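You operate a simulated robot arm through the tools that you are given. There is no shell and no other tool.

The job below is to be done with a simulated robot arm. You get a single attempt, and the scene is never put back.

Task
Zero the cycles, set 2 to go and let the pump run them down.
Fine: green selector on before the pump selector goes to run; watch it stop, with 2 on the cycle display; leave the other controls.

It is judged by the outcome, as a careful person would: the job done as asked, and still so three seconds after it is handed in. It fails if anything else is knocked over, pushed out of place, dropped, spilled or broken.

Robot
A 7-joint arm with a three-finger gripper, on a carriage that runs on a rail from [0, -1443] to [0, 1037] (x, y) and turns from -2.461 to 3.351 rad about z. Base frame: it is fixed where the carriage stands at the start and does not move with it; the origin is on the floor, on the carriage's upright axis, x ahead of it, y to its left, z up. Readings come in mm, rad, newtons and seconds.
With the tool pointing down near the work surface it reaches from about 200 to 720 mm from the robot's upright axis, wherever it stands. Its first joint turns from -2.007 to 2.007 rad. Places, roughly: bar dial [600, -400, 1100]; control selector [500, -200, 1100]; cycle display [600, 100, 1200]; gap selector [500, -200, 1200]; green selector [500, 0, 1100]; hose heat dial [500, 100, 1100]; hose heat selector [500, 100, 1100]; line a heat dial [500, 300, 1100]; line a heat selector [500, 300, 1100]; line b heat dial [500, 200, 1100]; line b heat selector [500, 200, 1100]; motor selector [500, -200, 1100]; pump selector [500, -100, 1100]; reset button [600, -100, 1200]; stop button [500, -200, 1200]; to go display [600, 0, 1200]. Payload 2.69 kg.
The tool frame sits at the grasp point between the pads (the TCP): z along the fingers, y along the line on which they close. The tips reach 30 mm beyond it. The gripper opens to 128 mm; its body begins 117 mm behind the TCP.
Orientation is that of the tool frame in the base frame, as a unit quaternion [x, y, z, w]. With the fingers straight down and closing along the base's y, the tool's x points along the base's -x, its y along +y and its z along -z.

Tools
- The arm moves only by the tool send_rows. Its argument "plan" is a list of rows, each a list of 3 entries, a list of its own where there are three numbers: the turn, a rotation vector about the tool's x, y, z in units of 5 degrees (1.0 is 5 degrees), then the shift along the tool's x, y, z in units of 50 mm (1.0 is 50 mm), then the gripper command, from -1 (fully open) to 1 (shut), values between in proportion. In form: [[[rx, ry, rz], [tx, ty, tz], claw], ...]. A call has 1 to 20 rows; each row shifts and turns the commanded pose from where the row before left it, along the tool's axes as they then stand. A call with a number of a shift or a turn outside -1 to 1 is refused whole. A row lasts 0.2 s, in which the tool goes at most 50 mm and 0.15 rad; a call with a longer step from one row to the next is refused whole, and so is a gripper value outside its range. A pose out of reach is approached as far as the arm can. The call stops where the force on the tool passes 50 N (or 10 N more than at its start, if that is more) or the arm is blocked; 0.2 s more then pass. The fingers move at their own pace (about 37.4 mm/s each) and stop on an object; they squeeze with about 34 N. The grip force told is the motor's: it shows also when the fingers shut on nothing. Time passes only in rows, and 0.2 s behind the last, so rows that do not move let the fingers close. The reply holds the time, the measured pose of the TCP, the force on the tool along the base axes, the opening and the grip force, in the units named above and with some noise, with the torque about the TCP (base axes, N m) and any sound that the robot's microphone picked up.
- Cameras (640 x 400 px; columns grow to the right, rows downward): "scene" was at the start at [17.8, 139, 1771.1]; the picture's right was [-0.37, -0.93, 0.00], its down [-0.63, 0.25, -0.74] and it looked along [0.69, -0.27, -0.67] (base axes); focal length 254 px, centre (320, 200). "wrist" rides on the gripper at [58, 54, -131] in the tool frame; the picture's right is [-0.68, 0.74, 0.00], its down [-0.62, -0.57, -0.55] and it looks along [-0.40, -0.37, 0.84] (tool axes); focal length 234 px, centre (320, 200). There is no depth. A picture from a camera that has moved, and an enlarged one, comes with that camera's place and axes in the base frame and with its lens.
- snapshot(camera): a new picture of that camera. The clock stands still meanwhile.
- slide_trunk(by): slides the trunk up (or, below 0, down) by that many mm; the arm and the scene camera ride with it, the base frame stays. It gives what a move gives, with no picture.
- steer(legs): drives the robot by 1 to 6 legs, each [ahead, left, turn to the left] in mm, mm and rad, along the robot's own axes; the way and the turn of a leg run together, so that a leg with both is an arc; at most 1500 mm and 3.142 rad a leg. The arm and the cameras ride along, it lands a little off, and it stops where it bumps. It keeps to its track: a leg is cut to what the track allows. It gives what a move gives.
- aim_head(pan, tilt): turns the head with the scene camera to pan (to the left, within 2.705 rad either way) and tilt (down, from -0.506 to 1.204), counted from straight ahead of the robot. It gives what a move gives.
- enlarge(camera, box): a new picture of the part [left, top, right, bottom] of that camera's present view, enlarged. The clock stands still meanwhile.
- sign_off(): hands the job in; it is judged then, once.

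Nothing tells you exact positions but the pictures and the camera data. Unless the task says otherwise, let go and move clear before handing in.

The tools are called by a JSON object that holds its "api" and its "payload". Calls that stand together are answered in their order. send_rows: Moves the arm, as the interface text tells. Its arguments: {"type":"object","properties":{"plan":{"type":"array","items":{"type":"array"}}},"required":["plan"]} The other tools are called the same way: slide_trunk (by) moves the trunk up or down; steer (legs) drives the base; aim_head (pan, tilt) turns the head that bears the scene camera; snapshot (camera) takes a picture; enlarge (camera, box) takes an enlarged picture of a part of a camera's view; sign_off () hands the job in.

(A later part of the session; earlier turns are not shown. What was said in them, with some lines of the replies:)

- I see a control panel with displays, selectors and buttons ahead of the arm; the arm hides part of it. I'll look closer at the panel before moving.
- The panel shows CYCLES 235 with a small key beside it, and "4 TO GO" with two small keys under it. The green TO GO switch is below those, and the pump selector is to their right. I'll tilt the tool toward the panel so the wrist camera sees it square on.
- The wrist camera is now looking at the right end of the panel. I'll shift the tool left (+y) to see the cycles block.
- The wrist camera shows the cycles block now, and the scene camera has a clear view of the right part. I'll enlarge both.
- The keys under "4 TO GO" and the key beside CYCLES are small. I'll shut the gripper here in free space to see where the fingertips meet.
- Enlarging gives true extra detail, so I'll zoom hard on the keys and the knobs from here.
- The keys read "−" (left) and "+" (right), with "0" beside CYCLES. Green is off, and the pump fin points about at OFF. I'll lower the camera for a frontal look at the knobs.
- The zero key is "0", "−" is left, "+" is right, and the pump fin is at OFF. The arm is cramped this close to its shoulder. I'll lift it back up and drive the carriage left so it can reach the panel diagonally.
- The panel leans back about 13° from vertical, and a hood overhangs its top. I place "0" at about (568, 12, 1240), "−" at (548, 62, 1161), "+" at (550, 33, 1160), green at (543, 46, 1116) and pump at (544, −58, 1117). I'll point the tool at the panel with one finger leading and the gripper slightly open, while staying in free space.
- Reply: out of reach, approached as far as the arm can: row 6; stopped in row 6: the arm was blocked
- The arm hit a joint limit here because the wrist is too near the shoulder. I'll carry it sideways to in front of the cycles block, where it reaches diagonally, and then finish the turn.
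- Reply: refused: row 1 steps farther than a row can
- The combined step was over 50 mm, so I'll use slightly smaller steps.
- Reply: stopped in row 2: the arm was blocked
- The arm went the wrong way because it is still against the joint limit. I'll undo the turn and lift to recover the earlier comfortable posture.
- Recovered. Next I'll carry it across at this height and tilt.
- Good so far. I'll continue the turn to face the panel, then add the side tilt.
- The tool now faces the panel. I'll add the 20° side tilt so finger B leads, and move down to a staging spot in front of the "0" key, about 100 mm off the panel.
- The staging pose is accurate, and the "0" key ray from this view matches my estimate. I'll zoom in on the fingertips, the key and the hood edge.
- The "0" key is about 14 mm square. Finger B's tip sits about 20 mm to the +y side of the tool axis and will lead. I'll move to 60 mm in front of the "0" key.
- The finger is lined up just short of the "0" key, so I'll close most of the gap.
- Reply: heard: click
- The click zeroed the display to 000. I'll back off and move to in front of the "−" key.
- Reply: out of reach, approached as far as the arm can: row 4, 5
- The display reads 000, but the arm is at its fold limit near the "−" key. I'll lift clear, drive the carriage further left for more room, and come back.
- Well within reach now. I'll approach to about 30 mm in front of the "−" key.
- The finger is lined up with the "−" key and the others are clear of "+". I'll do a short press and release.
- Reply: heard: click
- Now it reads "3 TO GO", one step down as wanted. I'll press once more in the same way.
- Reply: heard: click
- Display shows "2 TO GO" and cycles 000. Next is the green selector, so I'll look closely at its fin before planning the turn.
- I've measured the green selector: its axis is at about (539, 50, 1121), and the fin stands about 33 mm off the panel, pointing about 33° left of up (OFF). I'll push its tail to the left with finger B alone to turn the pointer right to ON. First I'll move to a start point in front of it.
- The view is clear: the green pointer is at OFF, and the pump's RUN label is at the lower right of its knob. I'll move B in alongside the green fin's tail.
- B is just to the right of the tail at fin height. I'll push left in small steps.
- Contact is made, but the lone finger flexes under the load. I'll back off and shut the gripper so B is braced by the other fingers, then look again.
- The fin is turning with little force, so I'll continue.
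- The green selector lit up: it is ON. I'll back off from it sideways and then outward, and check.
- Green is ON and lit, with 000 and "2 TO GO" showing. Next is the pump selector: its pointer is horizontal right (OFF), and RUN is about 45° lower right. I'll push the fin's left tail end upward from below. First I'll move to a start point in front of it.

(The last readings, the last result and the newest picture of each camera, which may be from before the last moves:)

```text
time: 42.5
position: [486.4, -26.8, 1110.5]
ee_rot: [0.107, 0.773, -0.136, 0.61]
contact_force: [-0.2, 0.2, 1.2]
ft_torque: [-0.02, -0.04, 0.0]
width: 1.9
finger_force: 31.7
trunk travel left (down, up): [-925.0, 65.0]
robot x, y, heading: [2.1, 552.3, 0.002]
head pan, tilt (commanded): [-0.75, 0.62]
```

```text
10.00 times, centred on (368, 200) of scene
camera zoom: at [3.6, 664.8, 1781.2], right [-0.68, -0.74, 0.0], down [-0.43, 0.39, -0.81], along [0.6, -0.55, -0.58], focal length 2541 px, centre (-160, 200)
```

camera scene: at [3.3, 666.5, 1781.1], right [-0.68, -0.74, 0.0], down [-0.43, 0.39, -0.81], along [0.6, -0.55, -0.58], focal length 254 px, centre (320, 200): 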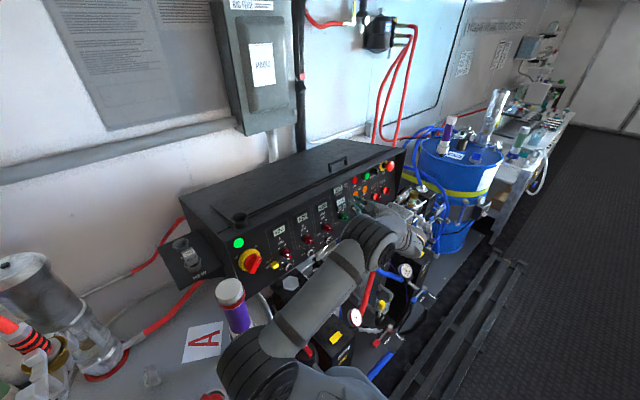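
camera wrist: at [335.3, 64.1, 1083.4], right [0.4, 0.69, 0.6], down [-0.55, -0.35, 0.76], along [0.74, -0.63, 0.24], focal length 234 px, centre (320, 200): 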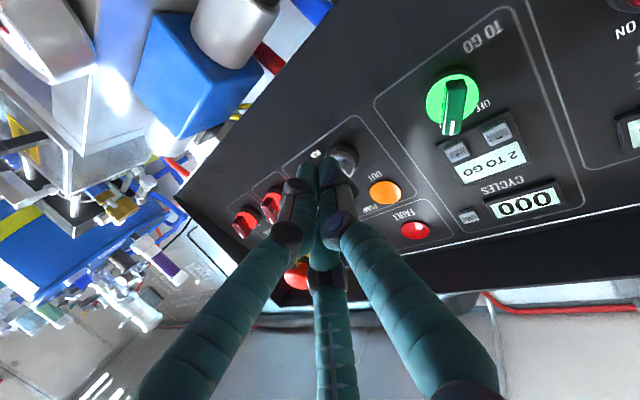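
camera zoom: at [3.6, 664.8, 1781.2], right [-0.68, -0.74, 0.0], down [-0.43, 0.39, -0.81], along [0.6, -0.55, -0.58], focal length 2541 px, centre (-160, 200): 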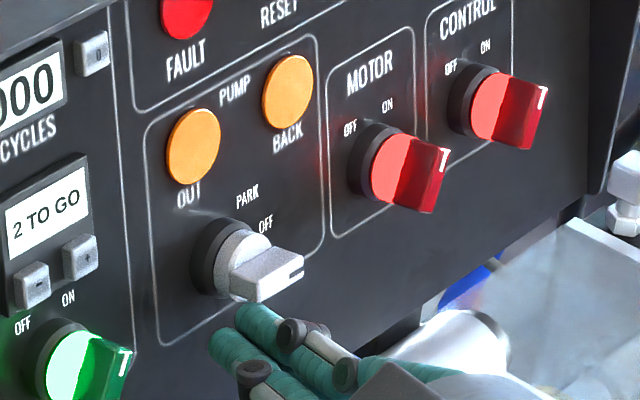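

Finger C is just below the fin's tail. I'll nudge left a little, then push upward in small steps.

{"api": "send_rows", "payload": {"plan": [[[0, 0, 0], [0, 0.07, -0.0255], 1], [[0, 0, 0], [-0.06, 0.01, -0.0036], 1], [[0, 0, 0], [-0.06, 0.01, -0.0036], 1], [[0, 0, 0], [-0.06, 0.01, -0.0036], 1]]}}

{"api": "enlarge", "payload": {"camera": "scene", "box": [336, 180, 400, 220]}}

{"api": "enlarge", "payload": {"camera": "wrist", "box": [256, 110, 416, 210]}}

```text
time: 43.5
position: [489.1, -21.6, 1120.1]
ee_rot: [0.107, 0.774, -0.135, 0.61]
contact_force: [0.0, 0.0, 0.3]
ft_torque: [-0.03, -0.01, -0.03]
width: 2.2
finger_force: 31.3
trunk travel left (down, up): [-925.0, 65.0]
robot x, y, heading: [1.8, 556.0, 0.008]
head pan, tilt (commanded): [-0.75, 0.62]
```

```text
10.00 times, centred on (368, 200) of scene
camera zoom: at [3.8, 664.8, 1781.2], right [-0.68, -0.74, 0.0], down [-0.43, 0.39, -0.81], along [0.6, -0.55, -0.58], focal length 2541 px, centre (-160, 200)
```

zoom: 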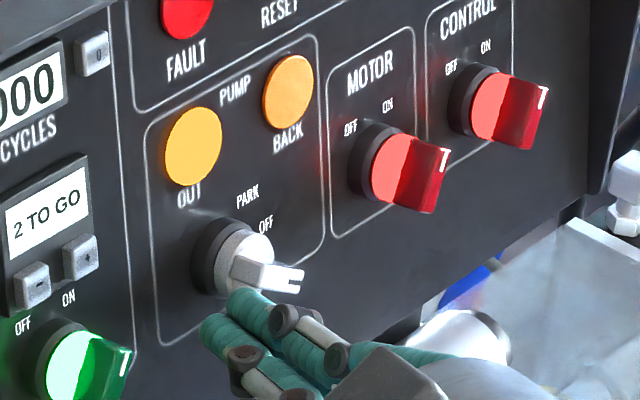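

```text
4.00 times, centred on (336, 160) of wrist
camera zoom: at [373.9, 71.9, 1087.8], right [0.4, 0.69, 0.6], down [-0.55, -0.34, 0.76], along [0.74, -0.63, 0.24], focal length 937 px, centre (256, 360)
```

zoom: 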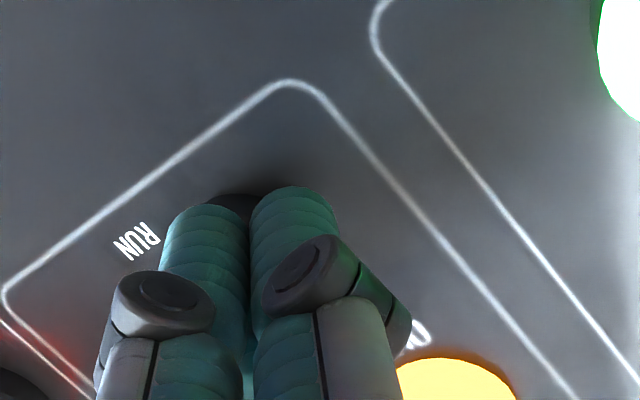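

The fin is beginning to rotate toward RUN, so I'll continue upward.

{"api": "send_rows", "payload": {"plan": [[[0, 0, 0], [-0.06, 0.015, -0.0055], 1], [[0, 0, 0], [-0.06, 0.015, -0.0055], 1]]}}

{"api": "enlarge", "payload": {"camera": "scene", "box": [336, 180, 400, 220]}}

```text
time: 44.1
position: [489.5, -21.4, 1125.8]
ee_rot: [0.107, 0.774, -0.136, 0.61]
contact_force: [0.1, -0.2, -0.1]
ft_torque: [0.0, 0.01, -0.04]
width: 2.2
finger_force: 32.1
trunk travel left (down, up): [-925.0, 65.0]
robot x, y, heading: [1.1, 555.8, 0.009]
head pan, tilt (commanded): [-0.75, 0.62]
```

```text
10.00 times, centred on (368, 200) of scene
camera zoom: at [3.7, 665.0, 1781.2], right [-0.68, -0.74, 0.0], down [-0.43, 0.39, -0.81], along [0.6, -0.55, -0.58], focal length 2541 px, centre (-160, 200)
```

zoom: 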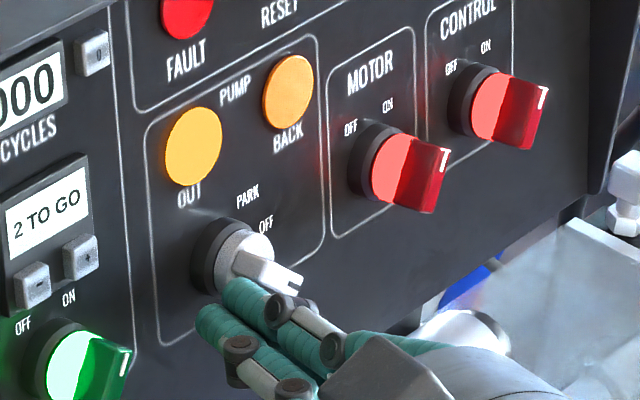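

{"api": "send_rows", "payload": {"plan": [[[0, 0, 0], [-0.06, 0.02, -0.0073], 1], [[0, 0, 0], [-0.06, 0.02, -0.0073], 1]]}}

{"api": "enlarge", "payload": {"camera": "scene", "box": [336, 180, 400, 220]}}

{"api": "snapshot", "payload": {"camera": "wrist"}}

```text
time: 44.7
position: [492.9, -16.5, 1129.8]
ee_rot: [0.106, 0.774, -0.135, 0.609]
contact_force: [-0.8, -0.2, 0.1]
ft_torque: [0.01, 0.04, 0.01]
width: 2.1
finger_force: 31.1
trunk travel left (down, up): [-925.0, 65.0]
robot x, y, heading: [-2.1, 550.9, 0.006]
head pan, tilt (commanded): [-0.75, 0.62]
```

```text
10.00 times, centred on (368, 200) of scene
camera zoom: at [3.8, 664.7, 1781.2], right [-0.68, -0.74, 0.0], down [-0.43, 0.39, -0.81], along [0.6, -0.55, -0.58], focal length 2541 px, centre (-160, 200)
```

zoom: 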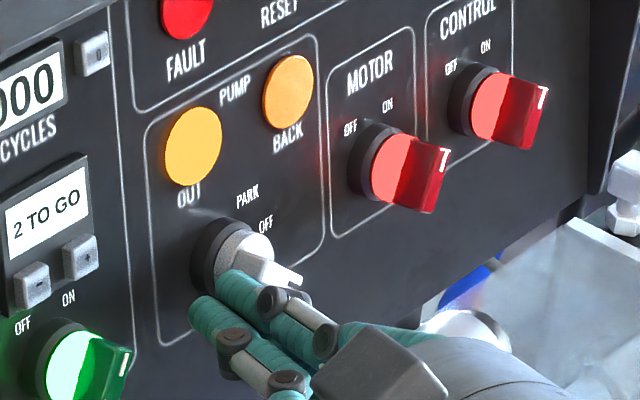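

```text
taken
camera wrist: at [377.2, 76.1, 1097.5], right [0.4, 0.69, 0.6], down [-0.54, -0.35, 0.76], along [0.74, -0.63, 0.24], focal length 234 px, centre (320, 200)
```

wrist: 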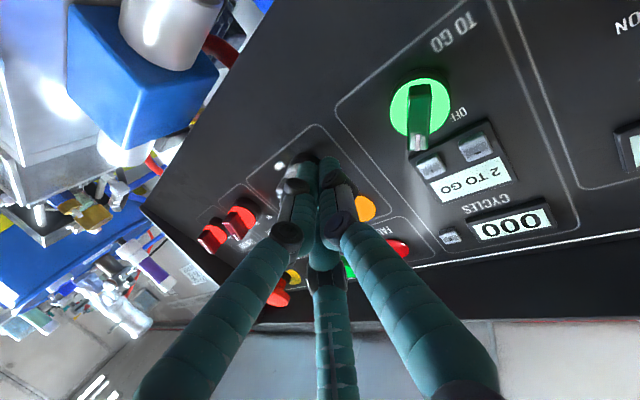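

The force is nil and the OUT lamp looks lit. I'll zoom in on the pump fin to see where it stands.

{"api": "enlarge", "payload": {"camera": "scene", "box": [350, 192, 382, 212]}}

{"api": "enlarge", "payload": {"camera": "wrist", "box": [240, 110, 340, 172]}}

```text
16.00 times, centred on (366, 202) of scene
camera zoom: at [3.8, 664.7, 1781.2], right [-0.68, -0.74, 0.0], down [-0.43, 0.39, -0.81], along [0.6, -0.55, -0.58], focal length 4066 px, centre (-416, 168)
```

zoom: 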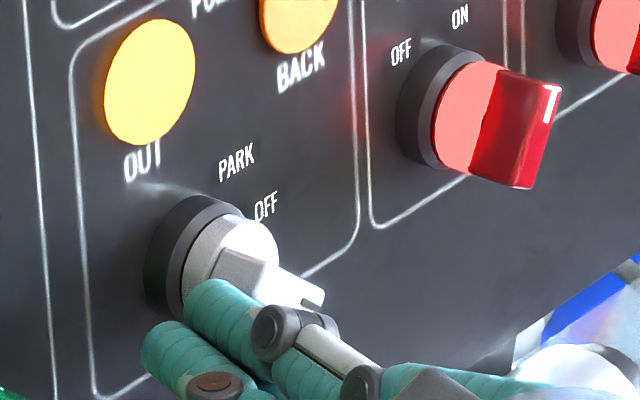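

```text
6.40 times, centred on (290, 141) of wrist
camera zoom: at [377.2, 76.1, 1097.5], right [0.4, 0.69, 0.6], down [-0.54, -0.35, 0.76], along [0.74, -0.63, 0.24], focal length 1499 px, centre (512, 578)
```

zoom: 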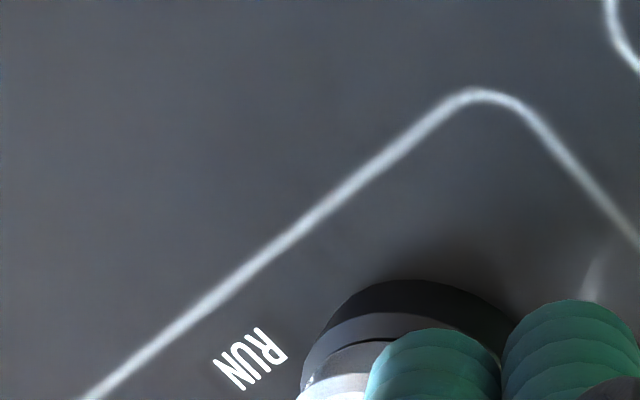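

The OUT lamp is lit, so the pump seems to be running. I'll withdraw the fingers to see the knob and watch the displays.

{"api": "send_rows", "payload": {"plan": [[[0, 0, 0], [0.06, 0, 0], 1], [[0, 0, 0], [0, -0.137, -0.376], 1], [[0, 0, 0], [0, -0.137, -0.376], 1], [[0, 0, 0], [0, 0, 0], 1]]}}

{"api": "enlarge", "payload": {"camera": "scene", "box": [328, 175, 408, 225]}}

{"api": "enlarge", "payload": {"camera": "wrist", "box": [256, 90, 416, 190]}}

```text
time: 45.7
position: [452.8, -19.3, 1135.9]
ee_rot: [0.107, 0.773, -0.136, 0.61]
contact_force: [-0.7, -0.1, 0.9]
ft_torque: [0.03, 0.0, 0.0]
width: 2.0
finger_force: 31.2
trunk travel left (down, up): [-925.0, 65.0]
robot x, y, heading: [-1.1, 555.9, 0.006]
head pan, tilt (commanded): [-0.75, 0.62]
```

```text
8.00 times, centred on (368, 200) of scene
camera zoom: at [4.1, 664.7, 1781.2], right [-0.68, -0.74, 0.0], down [-0.43, 0.39, -0.81], along [0.6, -0.55, -0.58], focal length 2033 px, centre (-64, 200)
```

zoom: 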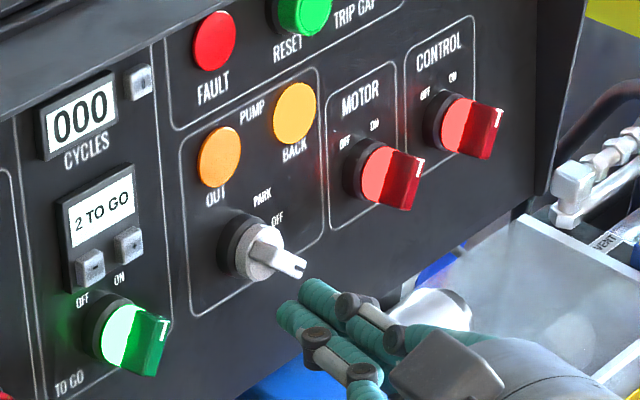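

```text
4.00 times, centred on (336, 140) of wrist
camera zoom: at [337.5, 75.2, 1104.5], right [0.4, 0.69, 0.6], down [-0.54, -0.35, 0.76], along [0.74, -0.63, 0.24], focal length 937 px, centre (256, 440)
```

zoom: 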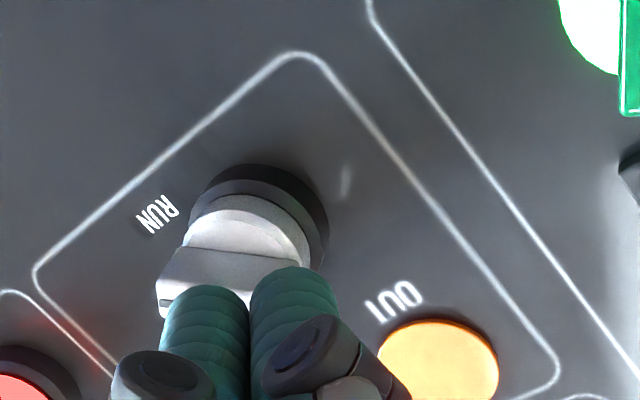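

The pump selector is at RUN and the stroke lamps are alternating (BACK is lit now). I'll draw back further and let it run, watching the displays.

{"api": "send_rows", "payload": {"plan": [[[0, 0, 0], [0, -0.137, -0.376], 1], [[0, 0, 0], [0, -0.137, -0.376], 1], [[0, 0, 0], [0, 0, 0], 1], [[0, 0, 0], [0, 0, 0], 1], [[0, 0, 0], [0, 0, 0], 1]]}}

{"api": "enlarge", "payload": {"camera": "scene", "box": [328, 175, 408, 225]}}

```text
time: 46.9
position: [414.5, -20.2, 1148.2]
ee_rot: [0.107, 0.774, -0.136, 0.61]
contact_force: [-0.5, 0.3, -0.6]
ft_torque: [-0.01, -0.01, -0.01]
width: 2.1
finger_force: 31.4
trunk travel left (down, up): [-925.0, 65.0]
robot x, y, heading: [-2.1, 555.0, 0.009]
head pan, tilt (commanded): [-0.75, 0.62]
```

```text
8.00 times, centred on (368, 200) of scene
camera zoom: at [3.9, 664.7, 1781.2], right [-0.68, -0.74, 0.0], down [-0.43, 0.39, -0.81], along [0.6, -0.55, -0.58], focal length 2033 px, centre (-64, 200)
```

zoom: 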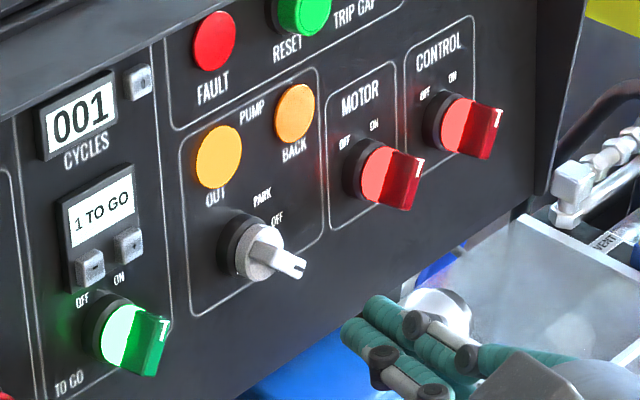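

One cycle is done: 001 on the display and "1 TO GO". I'll hold still and wait for the second.

{"api": "send_rows", "payload": {"plan": [[[0, 0, 0], [0, 0, 0], 1], [[0, 0, 0], [0, 0, 0], 1], [[0, 0, 0], [0, 0, 0], 1], [[0, 0, 0], [0, 0, 0], 1], [[0, 0, 0], [0, 0, 0], 1], [[0, 0, 0], [0, 0, 0], 1], [[0, 0, 0], [0, 0, 0], 1], [[0, 0, 0], [0, 0, 0], 1], [[0, 0, 0], [0, 0, 0], 1], [[0, 0, 0], [0, 0, 0], 1], [[0, 0, 0], [0, 0, 0], 1], [[0, 0, 0], [0, 0, 0], 1]]}}

{"api": "enlarge", "payload": {"camera": "scene", "box": [328, 175, 408, 225]}}

```text
time: 49.5
position: [413.9, -20.1, 1146.8]
ee_rot: [0.106, 0.774, -0.135, 0.61]
contact_force: [0.3, 0.5, 0.3]
ft_torque: [-0.03, -0.01, -0.01]
width: 2.0
finger_force: 31.5
trunk travel left (down, up): [-925.0, 65.0]
robot x, y, heading: [1.7, 554.3, 0.004]
head pan, tilt (commanded): [-0.75, 0.62]
```

```text
8.00 times, centred on (368, 200) of scene
camera zoom: at [3.7, 664.7, 1781.2], right [-0.68, -0.74, 0.0], down [-0.43, 0.39, -0.81], along [0.6, -0.55, -0.58], focal length 2033 px, centre (-64, 200)
```

zoom: 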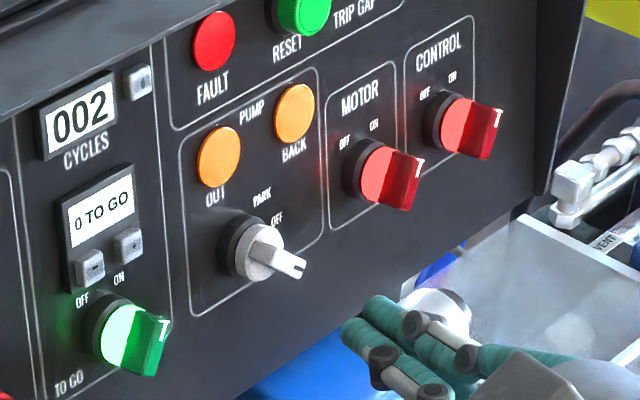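

It shows 002 and "0 TO GO", and both stroke lamps are out. I'll wait a few more seconds to confirm it stays stopped, and check the whole scene.

{"api": "send_rows", "payload": {"plan": [[[0, 0, 0], [0, 0, 0], 1], [[0, 0, 0], [0, 0, 0], 1], [[0, 0, 0], [0, 0, 0], 1], [[0, 0, 0], [0, 0, 0], 1], [[0, 0, 0], [0, 0, 0], 1], [[0, 0, 0], [0, 0, 0], 1], [[0, 0, 0], [0, 0, 0], 1], [[0, 0, 0], [0, 0, 0], 1], [[0, 0, 0], [0, 0, 0], 1], [[0, 0, 0], [0, 0, 0], 1], [[0, 0, 0], [0, 0, 0], 1], [[0, 0, 0], [0, 0, 0], 1], [[0, 0, 0], [0, 0, 0], 1], [[0, 0, 0], [0, 0, 0], 1], [[0, 0, 0], [0, 0, 0], 1], [[0, 0, 0], [0, 0, 0], 1], [[0, 0, 0], [0, 0, 0], 1], [[0, 0, 0], [0, 0, 0], 1]]}}

{"api": "snapshot", "payload": {"camera": "scene"}}

{"api": "enlarge", "payload": {"camera": "scene", "box": [220, 150, 428, 280]}}

{"api": "enlarge", "payload": {"camera": "scene", "box": [328, 175, 408, 225]}}

```text
time: 53.3
position: [414.2, -19.1, 1147.1]
ee_rot: [0.107, 0.774, -0.135, 0.609]
contact_force: [-0.9, -0.4, 0.2]
ft_torque: [-0.01, -0.03, 0.01]
width: 2.0
finger_force: 31.2
trunk travel left (down, up): [-925.0, 65.0]
robot x, y, heading: [2.1, 556.8, 0.009]
head pan, tilt (commanded): [-0.75, 0.62]
```

```text
taken
camera scene: at [3.7, 664.7, 1781.2], right [-0.68, -0.74, 0.0], down [-0.43, 0.39, -0.81], along [0.6, -0.55, -0.58], focal length 254 px, centre (320, 200)
```

scene: 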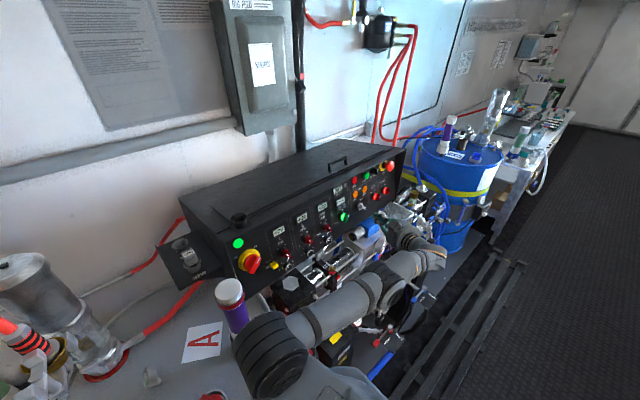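

```text
3.08 times, centred on (324, 215) of scene
camera zoom: at [3.7, 664.7, 1781.2], right [-0.68, -0.74, 0.0], down [-0.43, 0.39, -0.81], along [0.6, -0.55, -0.58], focal length 782 px, centre (308, 154)
```

zoom: 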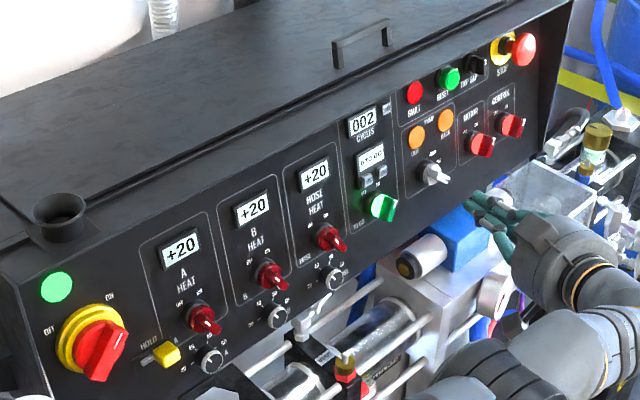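

```text
8.00 times, centred on (368, 200) of scene
camera zoom: at [3.7, 664.7, 1781.2], right [-0.68, -0.74, 0.0], down [-0.43, 0.39, -0.81], along [0.6, -0.55, -0.58], focal length 2033 px, centre (-64, 200)
```

zoom: 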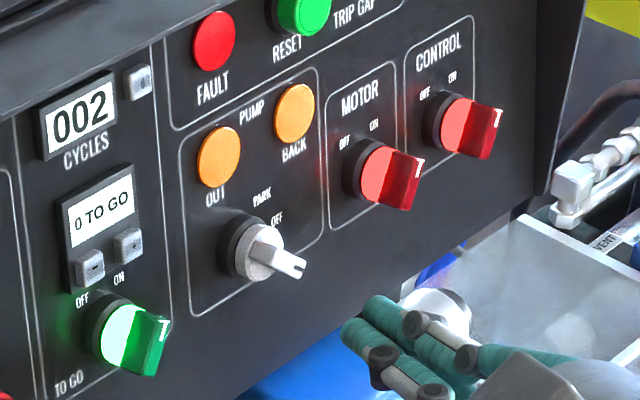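

The pump has stopped and stays stopped: 002 on the cycle display, "0 TO GO", green selector on, pump selector at RUN. The other controls are as they were, nothing is disturbed, and the arm is clear. Handing in.

{"api": "sign_off", "payload": {}}

```text
The job is handed in.
```

The job is done. The pump ran its two cycles and stopped by itself, with 002 on the cycle display and "0 TO GO" beneath it.

- **Zero and set:** I zeroed the cycle display from 235, then pressed "−" twice to bring the count from 4 to 2 to go.
- **Order:** I turned the green selector on before moving the pump selector from off to run.
- **Stop:** the display counted 001, then 002. Both stroke lamps went out, and it was still stopped when I looked again about four seconds later.
- **Other controls:** I left the rest alone and saw nothing knocked or moved. The arm was clear of the panel when I handed in.

The green selector is still on and the pump selector is still at run.
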